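You operate a simulated robot arm through the tools that you are given. There is no shell and no other tool.

You are at the controls of a simulated robot arm. One attempt, no reset.

## Task
The motor plugs are crossed: put purple in TILT and cream in ROLL, then jog TILT to -2.
Fine: switch the motors off while you move plugs and on again after; SPARE may hold one meanwhile and ends empty; axis knob on TILT.

Only the result counts: the job must be done as asked and must still hold three seconds after the hand-in. Knocking over, shifting, dropping, spilling or breaking anything else fails it.

## Robot
A 7-joint arm with a two-finger parallel gripper, fixed in place. Base frame: the origin is at the foot of the arm, x ahead of it, y to its left, z up; the work surface is at about z = 835. Readings come in mm, degrees, newtons and seconds.
With the tool pointing down near the work surface it reaches from about 320 to 740 mm from the base axis. Its first joint turns from -115.0 to 115.0 degrees. Payload 3.91 kg.
The TCP is the grasp point between the finger pads, 30 mm short of the fingertips. In the tool frame z runs along the fingers and y along their closing line. The gripper opens to 110 mm. The fingers are 20 mm wide and 10 mm thick; the gripper's body (48 by 112 mm) begins 55 mm behind the TCP.
Orientation is that of the tool frame in the base frame, as [roll, pitch, yaw] about the fixed x, y, z axes, in that order (R = Rz(yaw) Ry(pitch) Rx(roll)). With the fingers straight down and closing along the base's y, the tool's x points along the base's -x, its y along +y and its z along -z.

## Interface
- The arm moves only by the tool play_rows. Its argument "motion" is a list of rows, each a list of 6 numbers: the shift along the tool's x, y, z in units of 100 mm (1.0 is 100 mm), then the turn, a rotation vector about the tool's x, y, z in units of 60 degrees (1.0 is 60 degrees). In form: [[dx, dy, dz, wx, wy, wz], ...]. A call has 1 to 20 rows; each row is the pose to reach, as a shift and turn from the pose commanded when the call began, along the tool's axes at that moment. "fingers" is the finger opening in mm, from 0 to 110, set as the call begins (left out, the last holds). A call with a number of a shift or a turn outside -1 to 1 is refused whole. Each row takes 0.2 s and may step no farther than 50 mm and 8.6 degrees from the row before; otherwise, or with a gripper value out of range, the whole call is refused. Where a pose cannot be reached the arm comes as near as it can. A force on the tool above 40 N (or 10 N above the force at the start of the call, whichever is more), or a blocked arm, ends the call early, and 0.2 s more pass. Each finger travels about 108 mm/s and halts on what it meets, pressing with about 27 N; the grip force reading is that of the motor and also rises with nothing between the fingers. The clock runs only during rows and for 0.2 s after the last one: add rows that repeat a pose to give the fingers time. The reply holds the time, the measured pose of the TCP, the force on the tool along the base axes, the opening and the grip force, in the units named above and with some noise, with the torque about the TCP (base axes, N m) and any sound that the robot's microphone picked up, and new pictures: "views" is both (left out), scene, wrist or none.
- Cameras (640 x 400 px; columns grow to the right, rows downward): "scene" is fixed at [221.4, 648.8, 1568.5]; the picture's right is [-0.78, -0.63, 0.00], its down [-0.39, 0.48, -0.78] and it looks along [0.49, -0.61, -0.62] (base axes); focal length 314 px, centre (320, 200). "wrist" rides on the gripper at [72, 17, -103] in the tool frame; the picture's right is [-0.23, 0.97, 0.00], its down [-0.76, -0.18, -0.62] and it looks along [-0.61, -0.14, 0.78] (tool axes); focal length 222 px, centre (320, 200). There is no depth. A picture from a camera that has moved, and an enlarged one, comes with that camera's place and axes in the base frame and with its lens.
- move_column(by): slides the trunk up (or, below 0, down) by that many mm; the arm rides with it, the base frame stays. It gives what a move gives, with no picture.
- close_up(camera, box): a new picture of the part [left, top, right, bottom] of that camera's present view, enlarged. It takes no simulated time.
- sign_off(): hands the job in; it is judged then, once.

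Nothing tells you positions but the pictures and the camera data. Unless the task says otherwise, let go and move clear before handing in.

The tools are called after "Emit:" as name(argument=value, ...) on one line, values as JSON. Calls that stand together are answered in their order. play_rows: Moves the arm, as the interface text tells. Its arguments: {"type":"object","properties":{"motion":{"type":"array"},"fingers":{"type":"number"},"views":{"type":"string","enum":["both","scene","wrist","none"]}},"required":["motion"]} The other tools are called the same way: move_column (by) slides the trunk up or down; close_up (camera, box) takes an enlarged picture of a part of a camera's view; sign_off () hands the job in.

At the start:

```text
clock: 0.0
ee_pos: [543.1, -23.2, 1136.5]
orientation: [-180.0, -0.1, -180.0]
force: [0.2, -0.3, 0.4]
ft_torque: [0.01, 0.04, -0.01]
gripper_width: 110.2
grip_force: 0.0
trunk travel left (down, up): [-825.0, 165.0]
```

scene: 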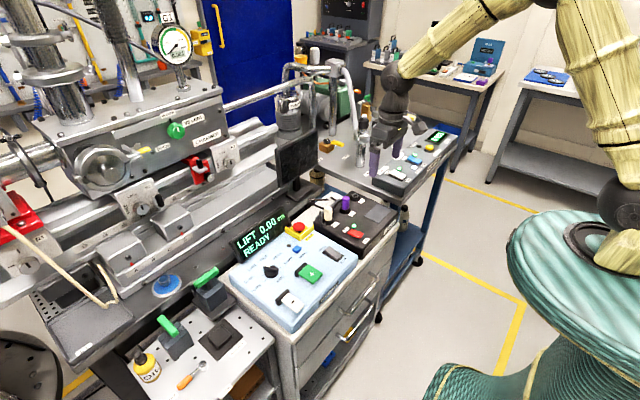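
wrist: 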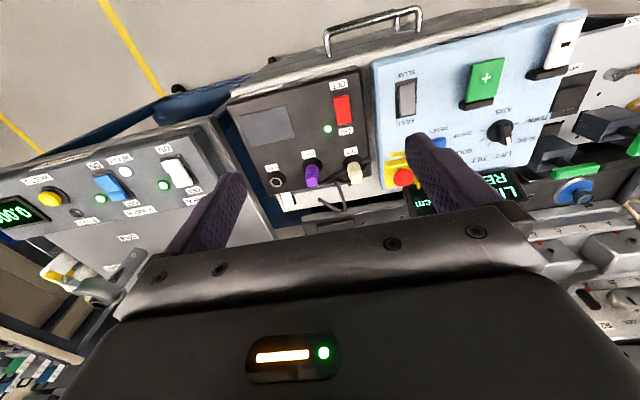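

I see a light-blue control panel (knob, + and − buttons, e-stop, slow/fast switch), with a dark motor box beside it holding purple and cream plugs. I'll take enlarged pictures before moving.

Emit:
close_up(camera="wrist", box=[220, 60, 400, 220])

Emit:
close_up(camera="wrist", box=[360, 0, 640, 220])

Emit:
close_up(camera="scene", box=[220, 180, 410, 330])

Emit:
close_up(camera="wrist", box=[0, 120, 230, 280])

```text
2.50 times, centred on (310, 140) of wrist
camera zoom: at [470.9, -7.1, 1240.8], right [0.23, 0.97, 0.0], down [0.76, -0.18, 0.62], along [0.61, -0.14, -0.78], focal length 555 px, centre (345, 350)
```

zoom: 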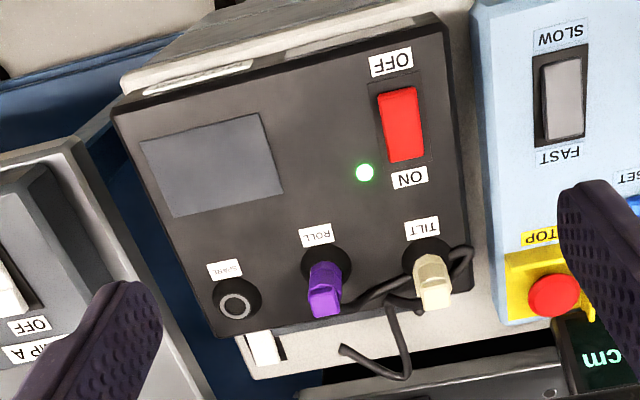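

```text
1.82 times, centred on (500, 110) of wrist
camera zoom: at [470.9, -7.1, 1240.8], right [0.23, 0.97, 0.0], down [0.76, -0.18, 0.62], along [0.61, -0.14, -0.78], focal length 404 px, centre (-7, 364)
```

zoom: 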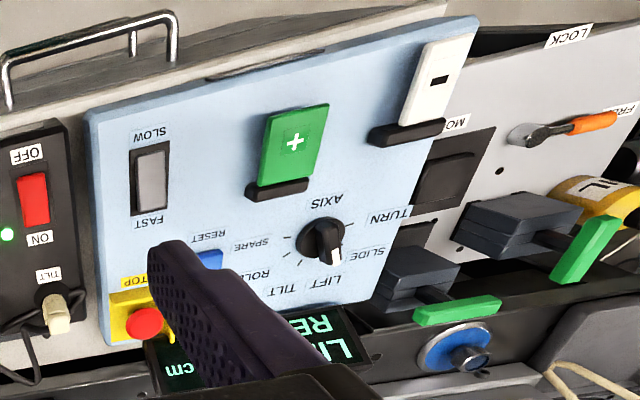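

```text
2.67 times, centred on (315, 255) of scene
camera zoom: at [221.4, 648.8, 1568.5], right [-0.78, -0.63, 0.0], down [-0.39, 0.48, -0.78], along [0.49, -0.61, -0.62], focal length 838 px, centre (333, 53)
```

zoom: 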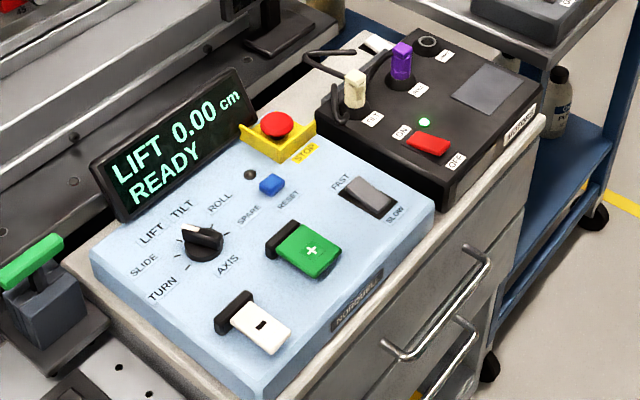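

```text
2.50 times, centred on (115, 200) of wrist
camera zoom: at [470.9, -7.1, 1240.8], right [0.23, 0.97, 0.0], down [0.76, -0.18, 0.62], along [0.61, -0.14, -0.78], focal length 555 px, centre (832, 200)
```

zoom: 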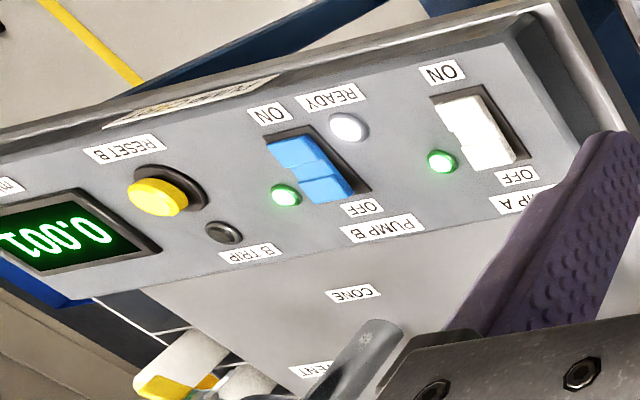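

The motor box is the dark one: SPARE is empty, purple is in ROLL, cream is in TILT, and the red rocker is ON. I'll come down closer for a better view to triangulate from.

Emit:
play_rows(motion=[[0, -0.1, 0.35, 0, 0, 0], [0, -0.2, 0.7, 0, 0, 0], [0, -0.3, 1.0, 0, 0, 0], [0, -0.3, 1.0, 0, 0, 0]], fingers=110, views="wrist")

```text
clock: 1.0
ee_pos: [543.0, -54.4, 1037.4]
orientation: [-180.0, 0.0, 180.0]
force: [-0.8, 0.3, 0.1]
ft_torque: [-0.02, -0.04, -0.01]
gripper_width: 110.2
grip_force: 0.1
trunk travel left (down, up): [-825.0, 165.0]
camera wrist: at [470.6, -37.5, 1141.4], right [0.23, 0.97, 0.0], down [0.76, -0.18, 0.62], along [0.61, -0.14, -0.78], focal length 222 px, centre (320, 200)
```

wrist: 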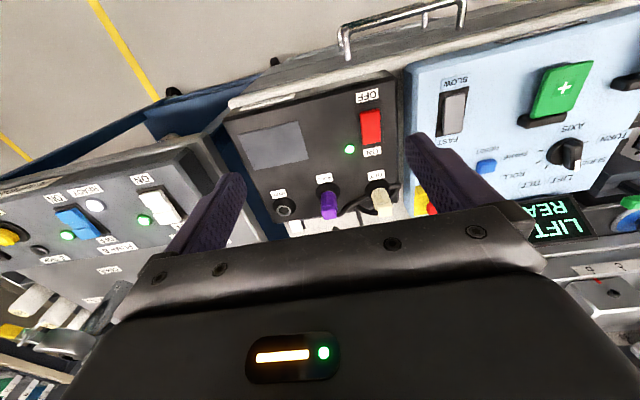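

The view is closer now. I'll zoom in on the motor box and the panel to measure them.

Emit:
close_up(camera="wrist", box=[220, 60, 420, 240])

Emit:
close_up(camera="wrist", box=[400, 20, 640, 240])

Emit:
close_up(camera="scene", box=[300, 180, 400, 260])

Emit:
close_up(camera="scene", box=[220, 215, 360, 335])

```text
2.22 times, centred on (320, 150) of wrist
camera zoom: at [470.6, -37.5, 1141.4], right [0.23, 0.97, 0.0], down [0.76, -0.18, 0.62], along [0.61, -0.14, -0.78], focal length 494 px, centre (320, 311)
```

zoom: 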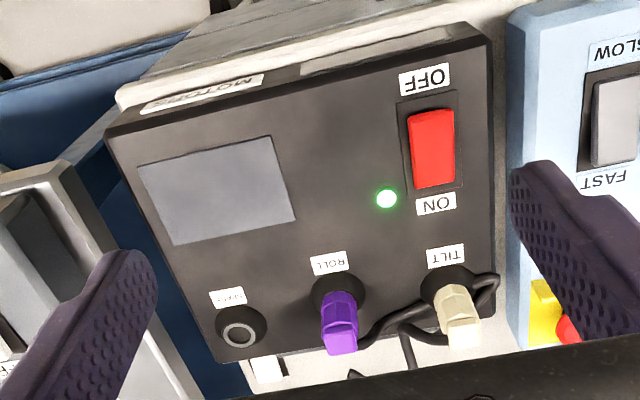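

```text
1.82 times, centred on (520, 130) of wrist
camera zoom: at [470.6, -37.5, 1141.4], right [0.23, 0.97, 0.0], down [0.76, -0.18, 0.62], along [0.61, -0.14, -0.78], focal length 404 px, centre (-44, 327)
```

zoom: 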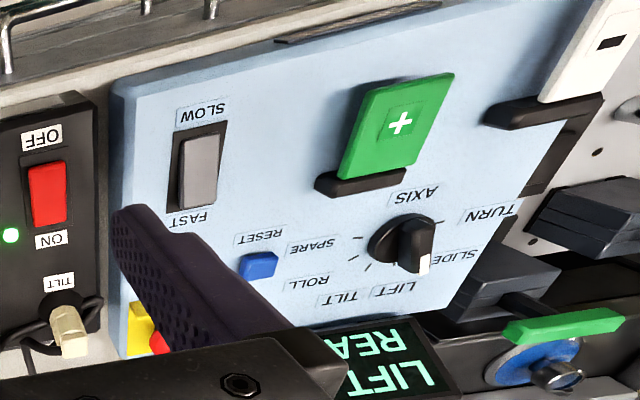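

```text
5.00 times, centred on (350, 220) of scene
camera zoom: at [221.4, 648.8, 1568.5], right [-0.78, -0.63, 0.0], down [-0.39, 0.48, -0.78], along [0.49, -0.61, -0.62], focal length 1572 px, centre (170, 100)
```

zoom: 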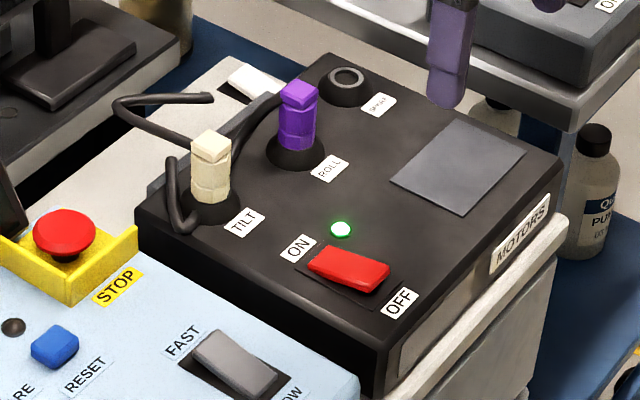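

```text
3.33 times, centred on (290, 275) of scene
camera zoom: at [221.4, 648.8, 1568.5], right [-0.78, -0.63, 0.0], down [-0.39, 0.48, -0.78], along [0.49, -0.61, -0.62], focal length 1048 px, centre (420, -50)
```

zoom: 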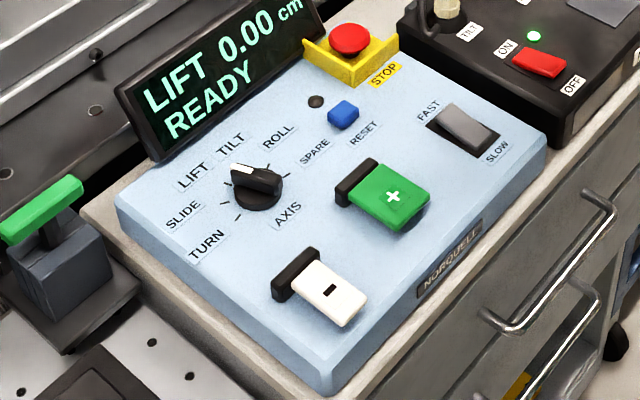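

The motor box is axis-aligned, with its top at z≈840. The plugs stand vertically at about ROLL (689,-75) and TILT (702,4), SPARE is at about (707,-159), and the rocker is at about (595,4) with its OFF end toward me. Next I close the fingers and hover over the OFF end.

Emit:
play_rows(motion=[[-0.08, 0.15, 0.3, 0, 0, 0], [-0.16, 0.3, 0.6, 0, 0, 0], [-0.24, 0.45, 0.85, 0, 0, 0], [-0.33, 0.585, 1.0, 0, 0, 0], [-0.33, 0.585, 1.0, 0, 0, 0]], fingers=0, views="both")

Emit:
close_up(camera="wrist", box=[140, 0, 400, 220])

Emit:
close_up(camera="scene", box=[290, 170, 400, 260])

```text
clock: 2.2
ee_pos: [575.4, 5.1, 935.0]
orientation: [179.9, 0.1, -180.0]
force: [-0.2, 0.1, 0.4]
ft_torque: [0.01, -0.02, -0.02]
gripper_width: 0.0
grip_force: 27.0
trunk travel left (down, up): [-825.0, 165.0]
camera wrist: at [503.5, 20.7, 1039.4], right [0.23, 0.97, 0.0], down [0.76, -0.18, 0.62], along [0.61, -0.14, -0.78], focal length 222 px, centre (320, 200)
```

scene: 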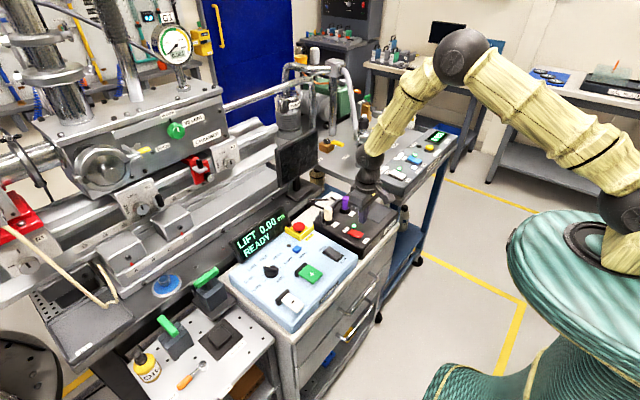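
wrist: 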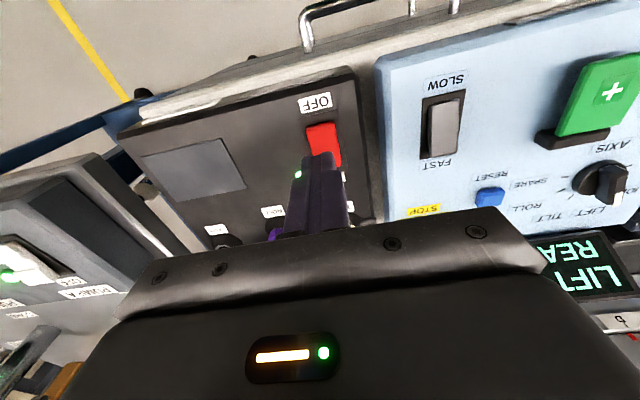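

```text
1.82 times, centred on (270, 110) of wrist
camera zoom: at [503.5, 20.7, 1039.4], right [0.23, 0.97, 0.0], down [0.76, -0.18, 0.62], along [0.61, -0.14, -0.78], focal length 404 px, centre (411, 364)
```

zoom: 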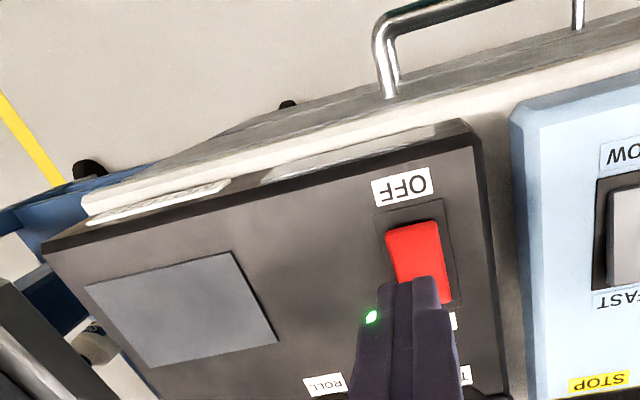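

```text
4.44 times, centred on (345, 215) of scene
camera zoom: at [221.4, 648.8, 1568.5], right [-0.78, -0.63, 0.0], down [-0.39, 0.48, -0.78], along [0.49, -0.61, -0.62], focal length 1397 px, centre (209, 133)
```

zoom: 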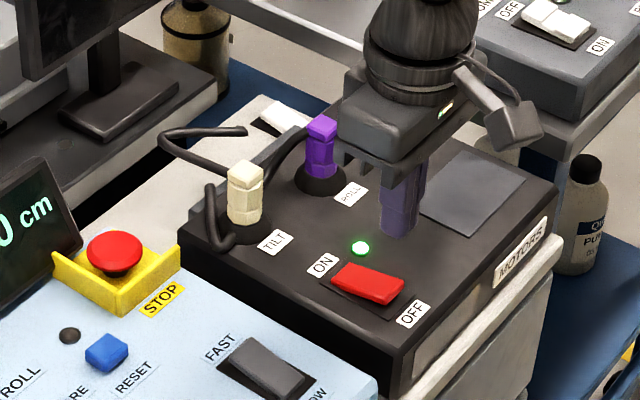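

The closed fingertips are about 8 mm short of the right spot over the OFF end. I'll press down there gently.

Emit:
play_rows(motion=[[-0.03, 0, 0.2, 0, 0, 0], [-0.03, 0, 0.42, 0, 0, 0], [-0.03, 0, 0.5, 0, 0, 0], [-0.03, 0, 0.54, 0, 0, 0], [-0.03, 0, 0.57, 0, 0, 0], [-0.03, 0, 0.6, 0, 0, 0], [-0.03, 0, 0.62, 0, 0, 0]], views="both")

Emit:
close_up(camera="scene", box=[290, 170, 400, 260])

```text
clock: 3.8
ee_pos: [579.1, 4.9, 874.4]
orientation: [180.0, -0.1, 180.0]
force: [0.1, 0.0, 0.6]
ft_torque: [-0.01, -0.01, 0.02]
gripper_width: 0.0
grip_force: 27.4
trunk travel left (down, up): [-825.0, 165.0]
camera wrist: at [506.9, 21.0, 978.9], right [0.23, 0.97, 0.0], down [0.76, -0.18, 0.62], along [0.61, -0.14, -0.78], focal length 222 px, centre (320, 200)
```

scene: 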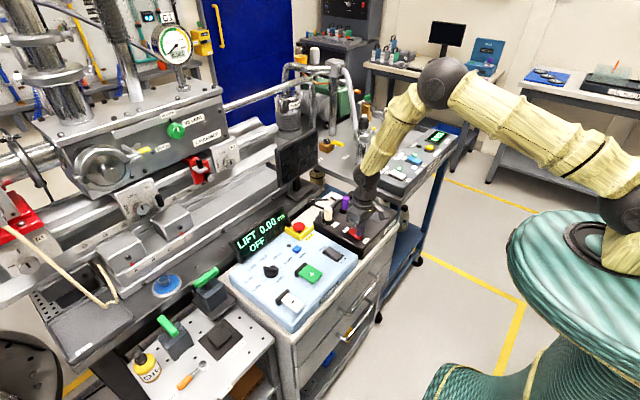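
wrist: 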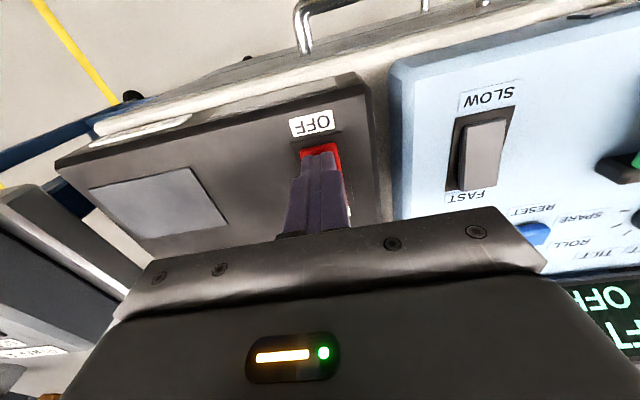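

```text
4.44 times, centred on (345, 215) of scene
camera zoom: at [221.4, 648.8, 1568.5], right [-0.78, -0.63, 0.0], down [-0.39, 0.48, -0.78], along [0.49, -0.61, -0.62], focal length 1397 px, centre (209, 133)
```

zoom: 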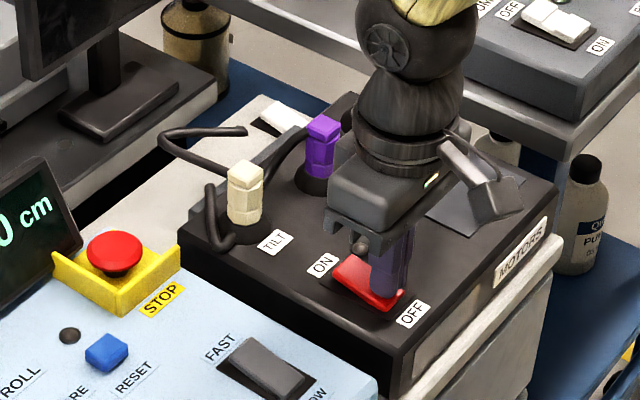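

The display reads OFF and the LED is dark, so the motors are off. Now I'll rise, open the fingers and look closely at the plugs and cables.

Emit:
play_rows(motion=[[0, 0, -0.3, 0, 0, 0], [0, 0, -0.6, 0, 0, 0], [-0.15, -0.1, -0.9, 0, 0, 0], [-0.45, -0.3, -1.0, 0, 0, 0], [-0.8, -0.45, -1.0, 0, 0, 0], [-0.8, -0.45, -1.0, 0, 0, 0]], fingers=110, views="both")

Emit:
close_up(camera="wrist", box=[200, 60, 440, 220])

Emit:
close_up(camera="scene", box=[290, 170, 400, 260])

```text
clock: 5.2
ee_pos: [659.3, -39.6, 975.2]
orientation: [180.0, 0.0, -179.9]
force: [-0.7, 0.2, -0.1]
ft_torque: [-0.05, -0.01, -0.01]
gripper_width: 110.3
grip_force: 0.1
trunk travel left (down, up): [-825.0, 165.0]
camera wrist: at [587.7, -23.2, 1079.9], right [0.23, 0.97, 0.0], down [0.76, -0.18, 0.62], along [0.61, -0.14, -0.78], focal length 222 px, centre (320, 200)
```

scene: 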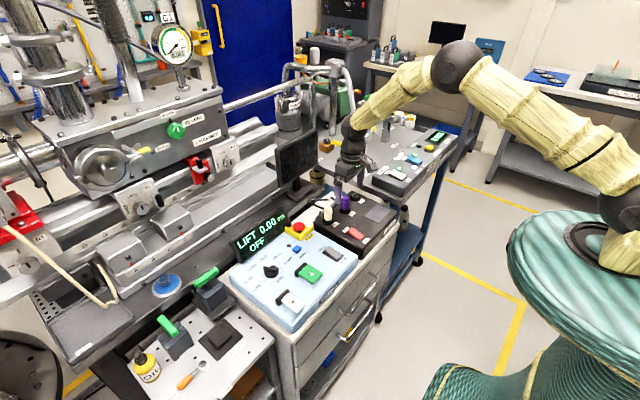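
wrist: 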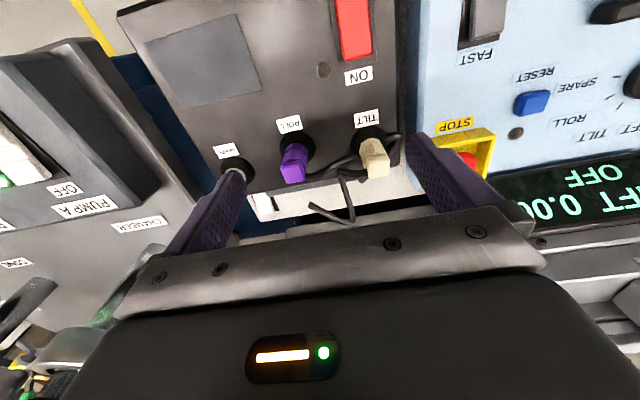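

```text
2.50 times, centred on (320, 140) of wrist
camera zoom: at [587.7, -23.2, 1079.9], right [0.23, 0.97, 0.0], down [0.76, -0.18, 0.62], along [0.61, -0.14, -0.78], focal length 555 px, centre (320, 350)
```

zoom: 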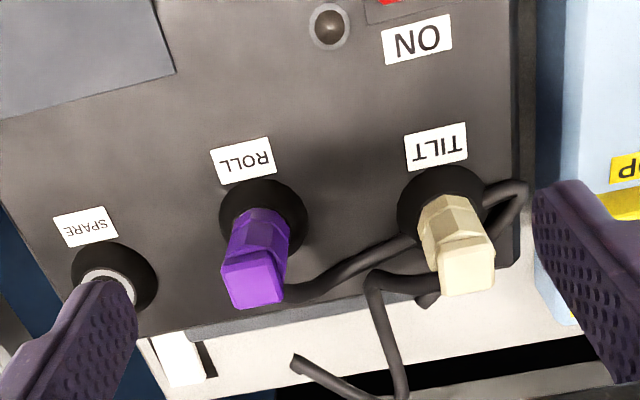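

```text
4.44 times, centred on (345, 215) of scene
camera zoom: at [221.4, 648.8, 1568.5], right [-0.78, -0.63, 0.0], down [-0.39, 0.48, -0.78], along [0.49, -0.61, -0.62], focal length 1397 px, centre (209, 133)
```

zoom: 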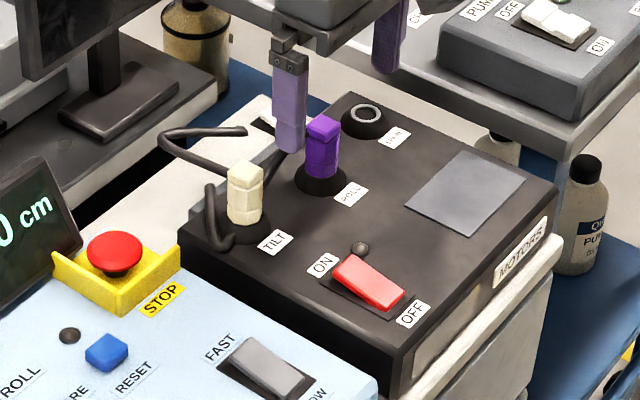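

The sockets and plug orientations are clear and axis-aligned. I'll move over the purple plug at about (690,-74.5) with a narrow opening and descend around it.

Emit:
play_rows(motion=[[-0.15, -0.17, 0, 0, 0, 0], [-0.312, -0.349, 0, 0, 0, 0], [-0.312, -0.349, 0, 0, 0, 0], [-0.312, -0.349, 0.3, 0, 0, 0], [-0.312, -0.349, 0.55, 0, 0, 0], [-0.312, -0.349, 0.75, 0, 0, 0], [-0.312, -0.349, 0.86, 0, 0, 0], [-0.312, -0.349, 0.86, 0, 0, 0]], fingers=46, views="both")

Emit:
close_up(camera="wrist", box=[200, 60, 440, 220])

Emit:
close_up(camera="scene", box=[290, 170, 400, 260])

```text
clock: 7.0
ee_pos: [691.4, -74.1, 886.8]
orientation: [-180.0, 0.0, 180.0]
force: [0.7, -0.6, 0.1]
ft_torque: [-0.03, -0.01, 0.0]
gripper_width: 45.8
grip_force: 0.1
trunk travel left (down, up): [-825.0, 165.0]
camera wrist: at [618.8, -58.3, 991.7], right [0.23, 0.97, 0.0], down [0.76, -0.18, 0.62], along [0.61, -0.14, -0.78], focal length 222 px, centre (320, 200)
```

scene: 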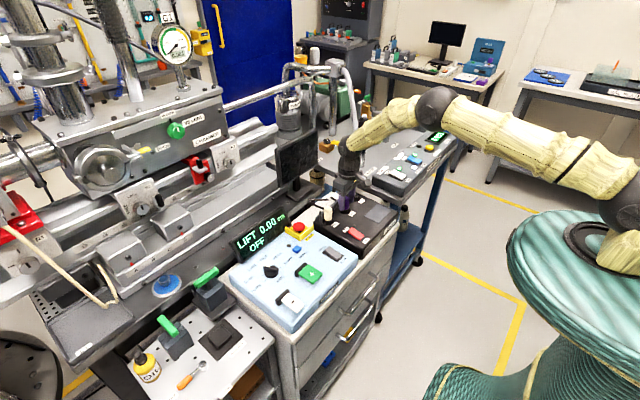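
wrist: 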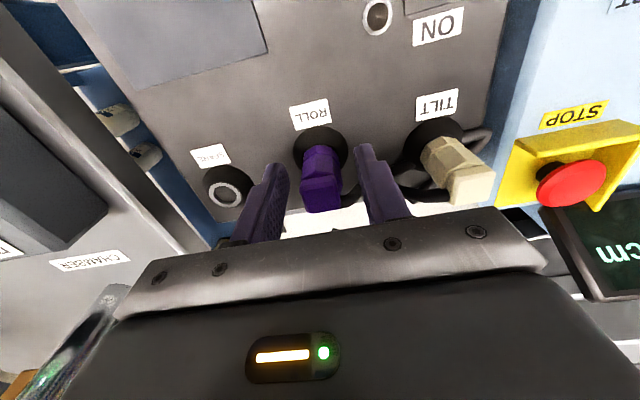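

```text
2.50 times, centred on (320, 140) of wrist
camera zoom: at [618.8, -58.3, 991.7], right [0.23, 0.97, 0.0], down [0.76, -0.18, 0.62], along [0.61, -0.14, -0.78], focal length 555 px, centre (320, 350)
```

zoom: 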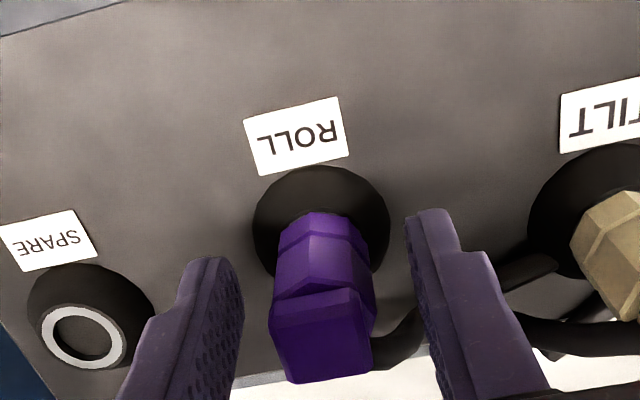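

```text
4.44 times, centred on (345, 215) of scene
camera zoom: at [221.4, 648.8, 1568.5], right [-0.78, -0.63, 0.0], down [-0.39, 0.48, -0.78], along [0.49, -0.61, -0.62], focal length 1397 px, centre (209, 133)
```

zoom: 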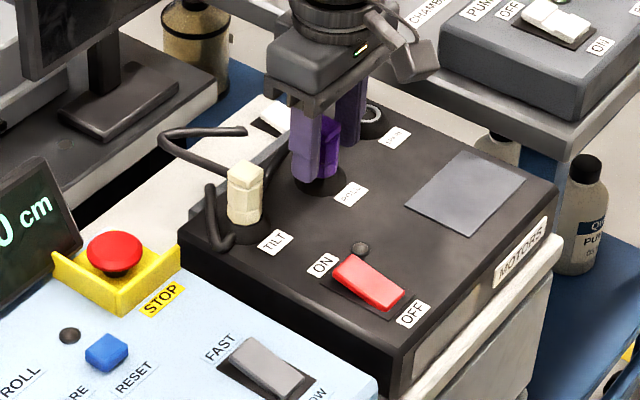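

The fingers straddle the purple plug and it sits centred between them. I'll close on it.

Emit:
play_rows(motion=[[0, 0, 0, 0, 0, 0], [0, 0, 0, 0, 0, 0], [0, 0, 0, 0, 0, 0]], fingers=0, views="none")

```text
clock: 7.8
ee_pos: [691.3, -74.5, 887.6]
orientation: [179.9, 0.0, 180.0]
force: [1.2, -0.3, 1.9]
ft_torque: [0.02, -0.05, 0.01]
gripper_width: 25.2
grip_force: 26.6
trunk travel left (down, up): [-825.0, 165.0]
```

It's gripped at 25 mm wide with no side load. Now I'll pull straight up.

Emit:
play_rows(motion=[[0, 0, -0.05, 0, 0, 0], [0, 0, -0.1, 0, 0, 0], [0, 0, -0.2, 0, 0, 0], [0, 0, -0.35, 0, 0, 0], [0, 0, -0.5, 0, 0, 0], [0, 0, -0.6, 0, 0, 0], [0, 0, -0.6, 0, 0, 0]], views="both")

Emit:
close_up(camera="wrist", box=[200, 60, 440, 220])

Emit:
close_up(camera="scene", box=[290, 150, 400, 240])

```text
clock: 9.4
ee_pos: [689.6, -73.9, 947.9]
orientation: [180.0, 0.1, 180.0]
force: [0.6, 0.5, 0.2]
ft_torque: [0.01, 0.0, 0.03]
gripper_width: 25.4
grip_force: 27.1
trunk travel left (down, up): [-825.0, 165.0]
camera wrist: at [618.1, -58.3, 1052.4], right [0.23, 0.97, 0.0], down [0.76, -0.18, 0.62], along [0.61, -0.14, -0.78], focal length 222 px, centre (320, 200)
```

scene: 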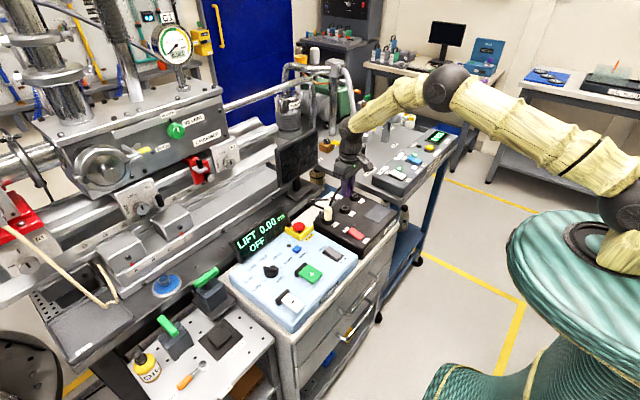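
wrist: 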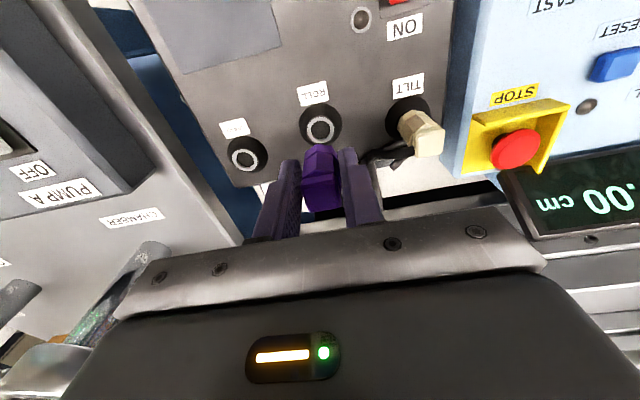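

```text
2.50 times, centred on (320, 140) of wrist
camera zoom: at [618.1, -58.3, 1052.4], right [0.23, 0.97, 0.0], down [0.76, -0.18, 0.62], along [0.61, -0.14, -0.78], focal length 555 px, centre (320, 350)
```

zoom: 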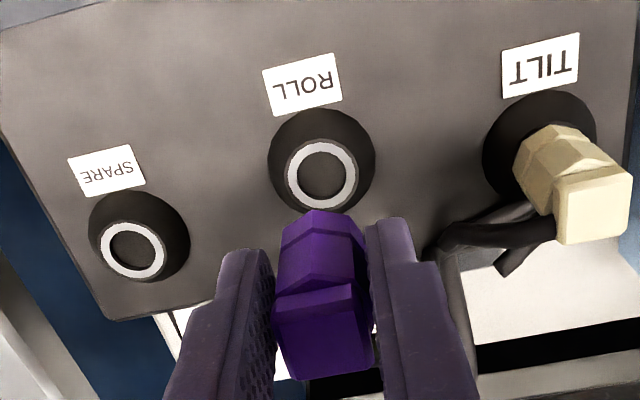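

```text
4.44 times, centred on (345, 195) of scene
camera zoom: at [221.4, 648.8, 1568.5], right [-0.78, -0.63, 0.0], down [-0.39, 0.48, -0.78], along [0.49, -0.61, -0.62], focal length 1397 px, centre (209, 222)
```

zoom: 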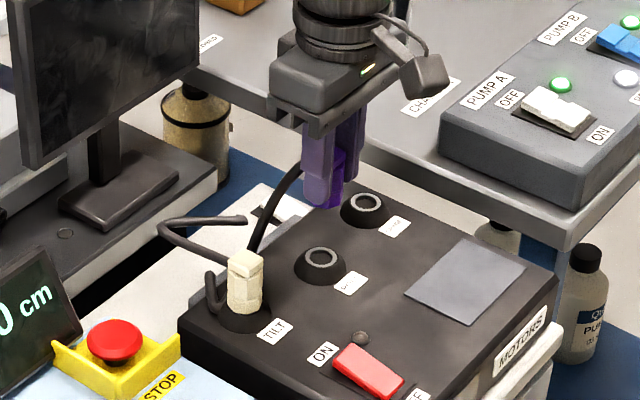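

Purple is out. Measured from both cameras, SPARE lies about (+12.5, -83) mm from ROLL, so I'll carry it over there at this height.

Emit:
play_rows(motion=[[-0.03, -0.2, 0, 0, 0, 0], [-0.06, -0.45, 0, 0, 0, 0], [-0.1, -0.7, 0, 0, 0, 0], [-0.125, -0.83, 0, 0, 0, 0], [-0.125, -0.83, 0.15, 0, 0, 0], [-0.125, -0.83, 0.15, 0, 0, 0]], views="both")

Emit:
close_up(camera="wrist", box=[200, 60, 440, 220])

Emit:
close_up(camera="scene", box=[310, 160, 390, 225])

```text
clock: 10.8
ee_pos: [701.6, -158.6, 933.0]
orientation: [179.9, 0.0, 180.0]
force: [0.8, 0.6, -0.4]
ft_torque: [0.02, 0.0, 0.03]
gripper_width: 25.3
grip_force: 27.6
trunk travel left (down, up): [-825.0, 165.0]
camera wrist: at [629.5, -141.5, 1036.8], right [0.23, 0.97, 0.0], down [0.76, -0.18, 0.62], along [0.61, -0.14, -0.78], focal length 222 px, centre (320, 200)
```

scene: 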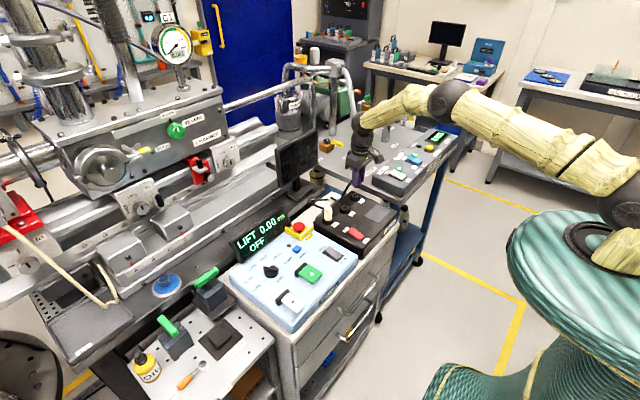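
wrist: 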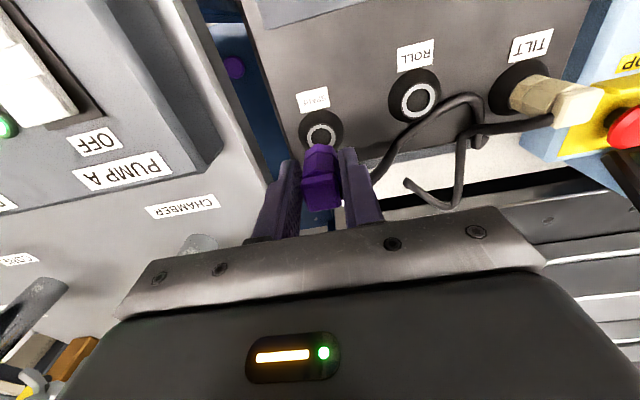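

```text
2.50 times, centred on (320, 140) of wrist
camera zoom: at [629.5, -141.5, 1036.8], right [0.23, 0.97, 0.0], down [0.76, -0.18, 0.62], along [0.61, -0.14, -0.78], focal length 555 px, centre (320, 350)
```

zoom: 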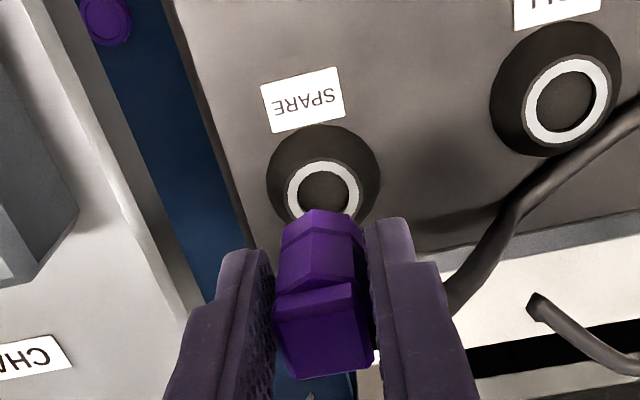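

```text
6.15 times, centred on (350, 192) of scene
camera zoom: at [221.4, 648.8, 1568.5], right [-0.78, -0.63, 0.0], down [-0.39, 0.48, -0.78], along [0.49, -0.61, -0.62], focal length 1934 px, centre (135, 246)
```

zoom: 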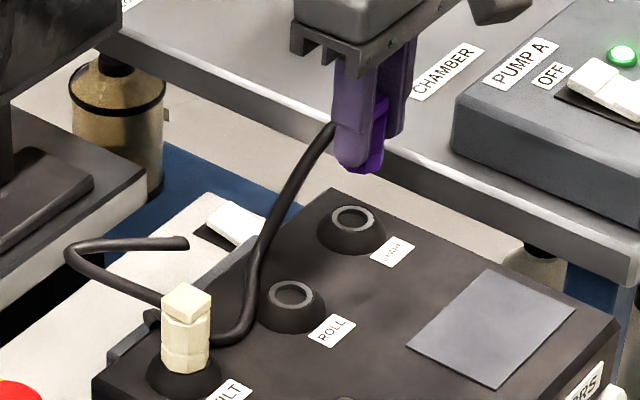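

By the same-height comparison, SPARE is lined up under the plug to within 1 mm. I'll descend slowly and seat it at the same height as it was in ROLL.

Emit:
play_rows(motion=[[0, 0.005, 0.1, 0, 0, 0], [0, 0.005, 0.17, 0, 0, 0], [0, 0.005, 0.23, 0, 0, 0], [0, 0.005, 0.28, 0, 0, 0], [0, 0.005, 0.32, 0, 0, 0], [0, 0.005, 0.36, 0, 0, 0], [0, 0.005, 0.4, 0, 0, 0], [0, 0.005, 0.43, 0, 0, 0], [0, 0.005, 0.45, 0, 0, 0]], views="both")

Emit:
close_up(camera="scene", box=[310, 160, 390, 225])

Emit:
close_up(camera="wrist", box=[200, 60, 440, 220])

```text
clock: 12.8
ee_pos: [702.5, -158.2, 889.3]
orientation: [180.0, 0.1, -179.9]
force: [0.5, -1.7, 6.4]
ft_torque: [-0.09, 0.0, 0.0]
gripper_width: 25.5
grip_force: 26.6
trunk travel left (down, up): [-825.0, 165.0]
camera wrist: at [630.8, -141.0, 993.6], right [0.23, 0.97, 0.0], down [0.76, -0.18, 0.62], along [0.61, -0.14, -0.78], focal length 222 px, centre (320, 200)
```

scene: 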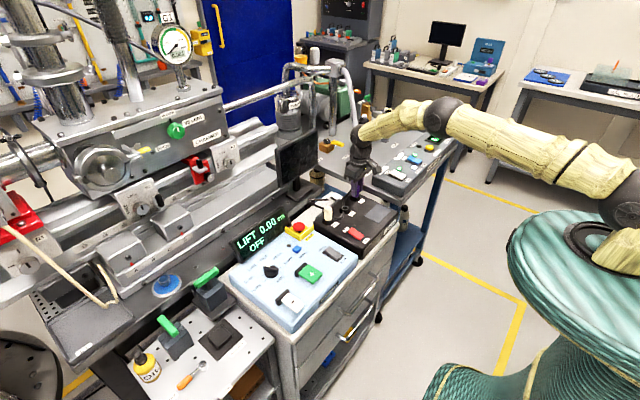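
wrist: 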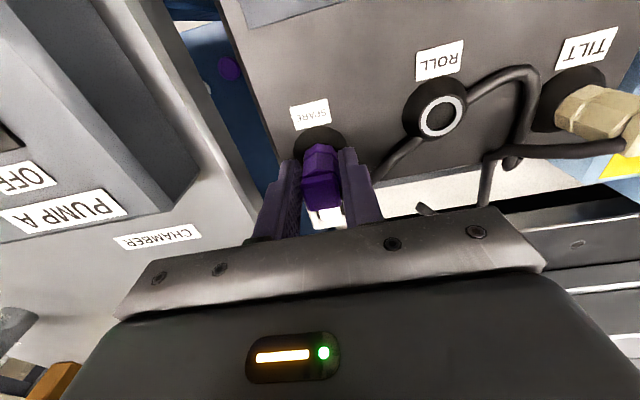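

```text
6.15 times, centred on (350, 192) of scene
camera zoom: at [221.4, 648.8, 1568.5], right [-0.78, -0.63, 0.0], down [-0.39, 0.48, -0.78], along [0.49, -0.61, -0.62], focal length 1934 px, centre (135, 246)
```

zoom: 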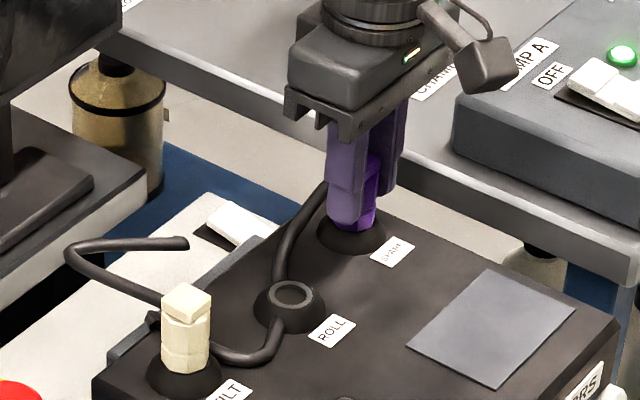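

```text
2.50 times, centred on (320, 140) of wrist
camera zoom: at [630.8, -141.0, 993.6], right [0.23, 0.97, 0.0], down [0.76, -0.18, 0.62], along [0.61, -0.14, -0.78], focal length 555 px, centre (320, 350)
```

zoom: 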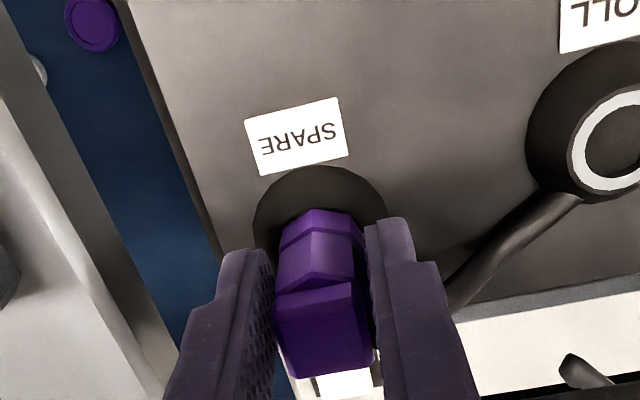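

It's down to the seated height with a light 6 N contact. I'll nudge it 2 mm further to confirm it bottoms out.

Emit:
play_rows(motion=[[0, 0, 0.01, 0, 0, 0], [0, 0, 0.02, 0, 0, 0], [0, 0, 0.02, 0, 0, 0]], views="none")

```text
clock: 13.6
ee_pos: [702.9, -157.6, 886.9]
orientation: [-180.0, 0.1, 179.9]
force: [4.1, -2.4, 13.5]
ft_torque: [-0.14, -0.21, 0.01]
gripper_width: 25.5
grip_force: 26.9
trunk travel left (down, up): [-825.0, 165.0]
```

It's seated. Now I'll release and rise.

Emit:
play_rows(motion=[[0, 0, 0, 0, 0, 0], [0, 0, 0, 0, 0, 0], [0, 0, -0.3, 0, 0, 0], [0, 0, -0.7, 0, 0, 0], [0, 0, -0.9, 0, 0, 0], [0, 0, -0.9, 0, 0, 0]], fingers=46, views="both")

Emit:
close_up(camera="scene", box=[300, 165, 390, 240])

Emit:
close_up(camera="wrist", box=[280, 40, 520, 220])

```text
clock: 15.0
ee_pos: [703.1, -158.8, 976.2]
orientation: [-179.9, -0.1, 179.9]
force: [-0.4, 0.4, -0.3]
ft_torque: [-0.02, -0.01, 0.0]
gripper_width: 45.7
grip_force: 0.0
trunk travel left (down, up): [-825.0, 165.0]
camera wrist: at [630.9, -143.0, 1080.3], right [0.23, 0.97, 0.0], down [0.76, -0.18, 0.62], along [0.61, -0.14, -0.78], focal length 222 px, centre (320, 200)
```

scene: 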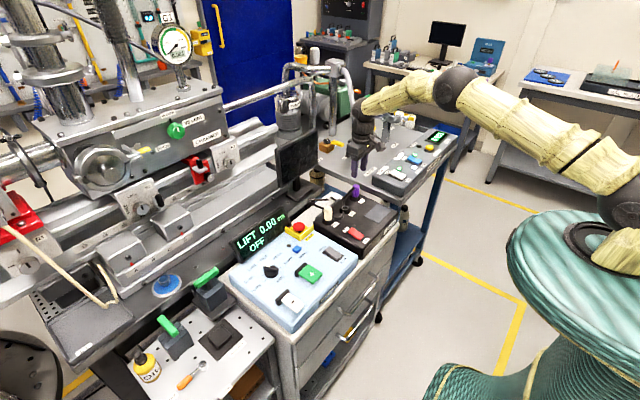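
wrist: 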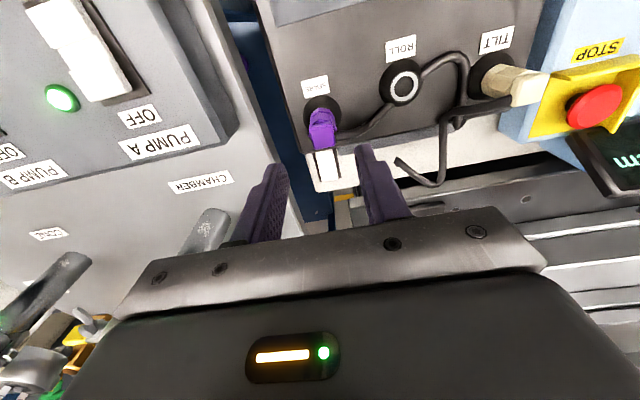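

```text
5.33 times, centred on (345, 202) of scene
camera zoom: at [221.4, 648.8, 1568.5], right [-0.78, -0.63, 0.0], down [-0.39, 0.48, -0.78], along [0.49, -0.61, -0.62], focal length 1676 px, centre (187, 187)
```

zoom: 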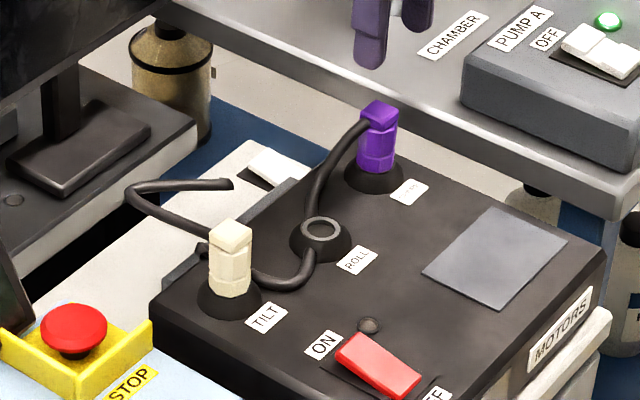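

```text
2.22 times, centred on (400, 130) of wrist
camera zoom: at [630.9, -143.0, 1080.3], right [0.23, 0.97, 0.0], down [0.76, -0.18, 0.62], along [0.61, -0.14, -0.78], focal length 494 px, centre (142, 356)
```

zoom: 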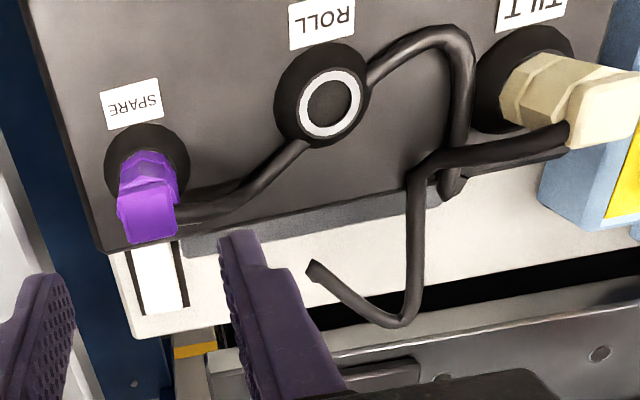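

Purple stands in SPARE. Next I go over TILT, at about (703.7, 5), to take cream.

Emit:
play_rows(motion=[[0, 0.3, 0, 0, 0, 0], [0, 0.65, 0, 0, 0, 0], [0, 0.95, 0, 0, 0, 0]], fingers=40, views="none")

Emit:
play_rows(motion=[[-0.009, 0.3, 0, 0, 0, 0], [-0.009, 0.671, 0, 0, 0, 0], [-0.009, 0.671, 0.2, 0, 0, 0], [-0.009, 0.671, 0.2, 0, 0, 0]], views="both")

Emit:
close_up(camera="wrist", box=[200, 60, 440, 220])

Emit:
close_up(camera="scene", box=[300, 165, 390, 240])

```text
clock: 15.8
ee_pos: [703.8, -61.6, 975.4]
orientation: [-180.0, 0.0, -180.0]
force: [-0.3, 0.0, 0.5]
ft_torque: [-0.03, 0.01, 0.05]
gripper_width: 39.9
grip_force: 0.1
trunk travel left (down, up): [-825.0, 165.0]
```

```text
clock: 16.8
ee_pos: [703.5, 5.2, 957.6]
orientation: [-179.9, 0.0, -180.0]
force: [0.1, -0.3, 0.3]
ft_torque: [-0.02, -0.02, 0.04]
gripper_width: 40.1
grip_force: 0.1
trunk travel left (down, up): [-825.0, 165.0]
camera wrist: at [631.1, 20.8, 1061.0], right [0.23, 0.97, 0.0], down [0.76, -0.18, 0.62], along [0.61, -0.14, -0.78], focal length 222 px, centre (320, 200)
```

scene: 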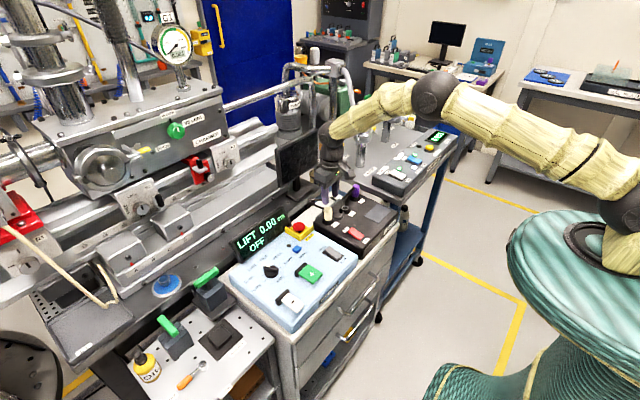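
wrist: 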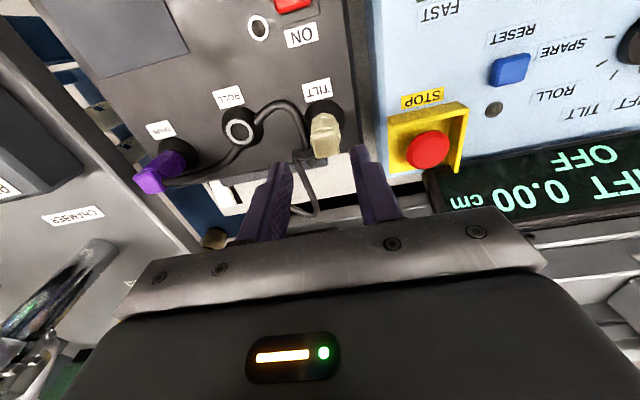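

```text
2.50 times, centred on (320, 140) of wrist
camera zoom: at [631.1, 20.8, 1061.0], right [0.23, 0.97, 0.0], down [0.76, -0.18, 0.62], along [0.61, -0.14, -0.78], focal length 555 px, centre (320, 350)
```

zoom: 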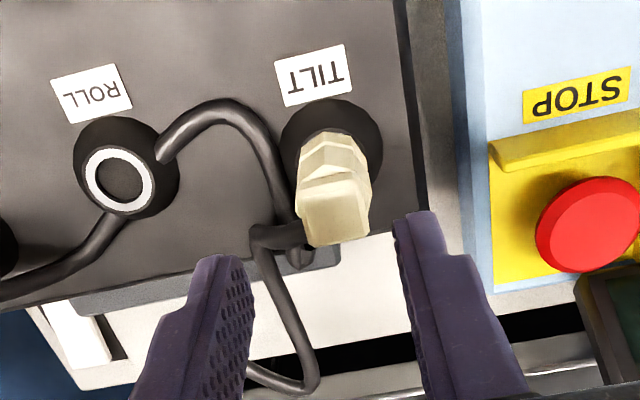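

```text
5.33 times, centred on (345, 202) of scene
camera zoom: at [221.4, 648.8, 1568.5], right [-0.78, -0.63, 0.0], down [-0.39, 0.48, -0.78], along [0.49, -0.61, -0.62], focal length 1676 px, centre (187, 187)
```

zoom: 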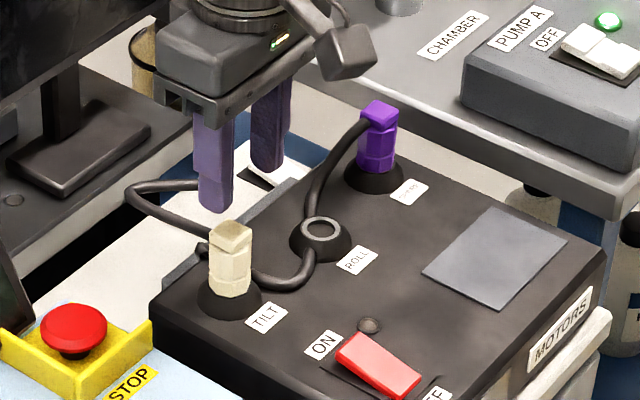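

Compared with the ROLL view, cream sits about 4 mm further to +y than I estimated. I'll correct that and check before descending.

Emit:
play_rows(motion=[[0.016, 0.039, 0.1, 0, 0, 0], [0.016, 0.039, 0.2, 0, 0, 0], [0.016, 0.039, 0.2, 0, 0, 0]], fingers=40, views="wrist")

Emit:
close_up(camera="wrist", box=[200, 60, 440, 220])

Emit:
close_up(camera="scene", box=[300, 165, 390, 240])

```text
clock: 17.6
ee_pos: [700.6, 9.3, 936.7]
orientation: [180.0, 0.0, 180.0]
force: [-0.9, 0.6, -0.4]
ft_torque: [0.01, -0.02, -0.01]
gripper_width: 40.0
grip_force: 0.1
trunk travel left (down, up): [-825.0, 165.0]
camera wrist: at [628.9, 25.4, 1041.1], right [0.23, 0.97, 0.0], down [0.76, -0.18, 0.62], along [0.61, -0.14, -0.78], focal length 222 px, centre (320, 200)
```

wrist: 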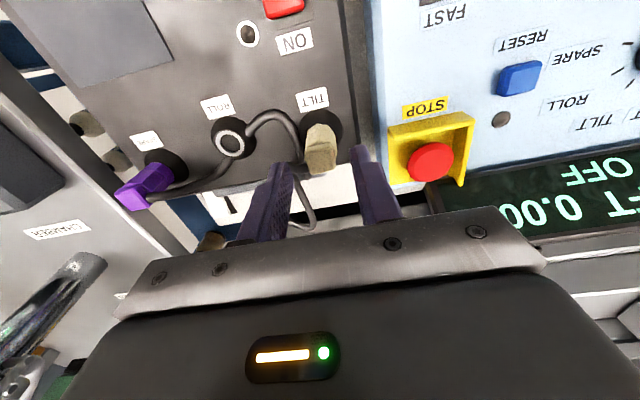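

```text
2.50 times, centred on (320, 140) of wrist
camera zoom: at [628.9, 25.4, 1041.1], right [0.23, 0.97, 0.0], down [0.76, -0.18, 0.62], along [0.61, -0.14, -0.78], focal length 555 px, centre (320, 350)
```

zoom: 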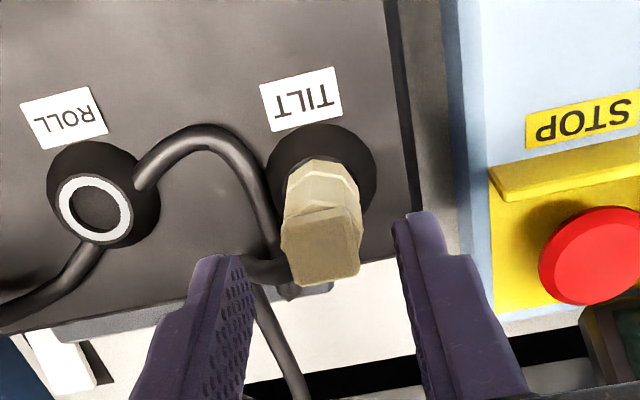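

```text
5.33 times, centred on (345, 202) of scene
camera zoom: at [221.4, 648.8, 1568.5], right [-0.78, -0.63, 0.0], down [-0.39, 0.48, -0.78], along [0.49, -0.61, -0.62], focal length 1676 px, centre (187, 187)
```

zoom: 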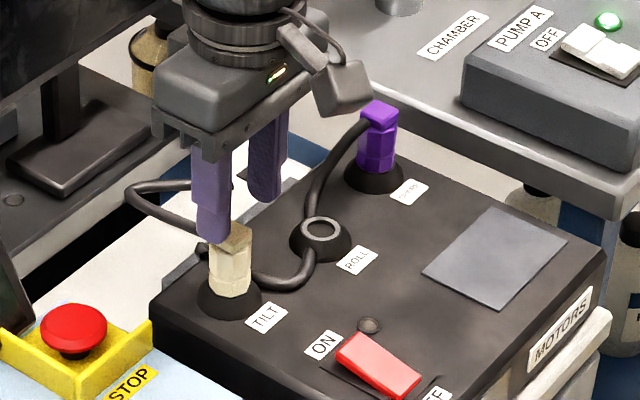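

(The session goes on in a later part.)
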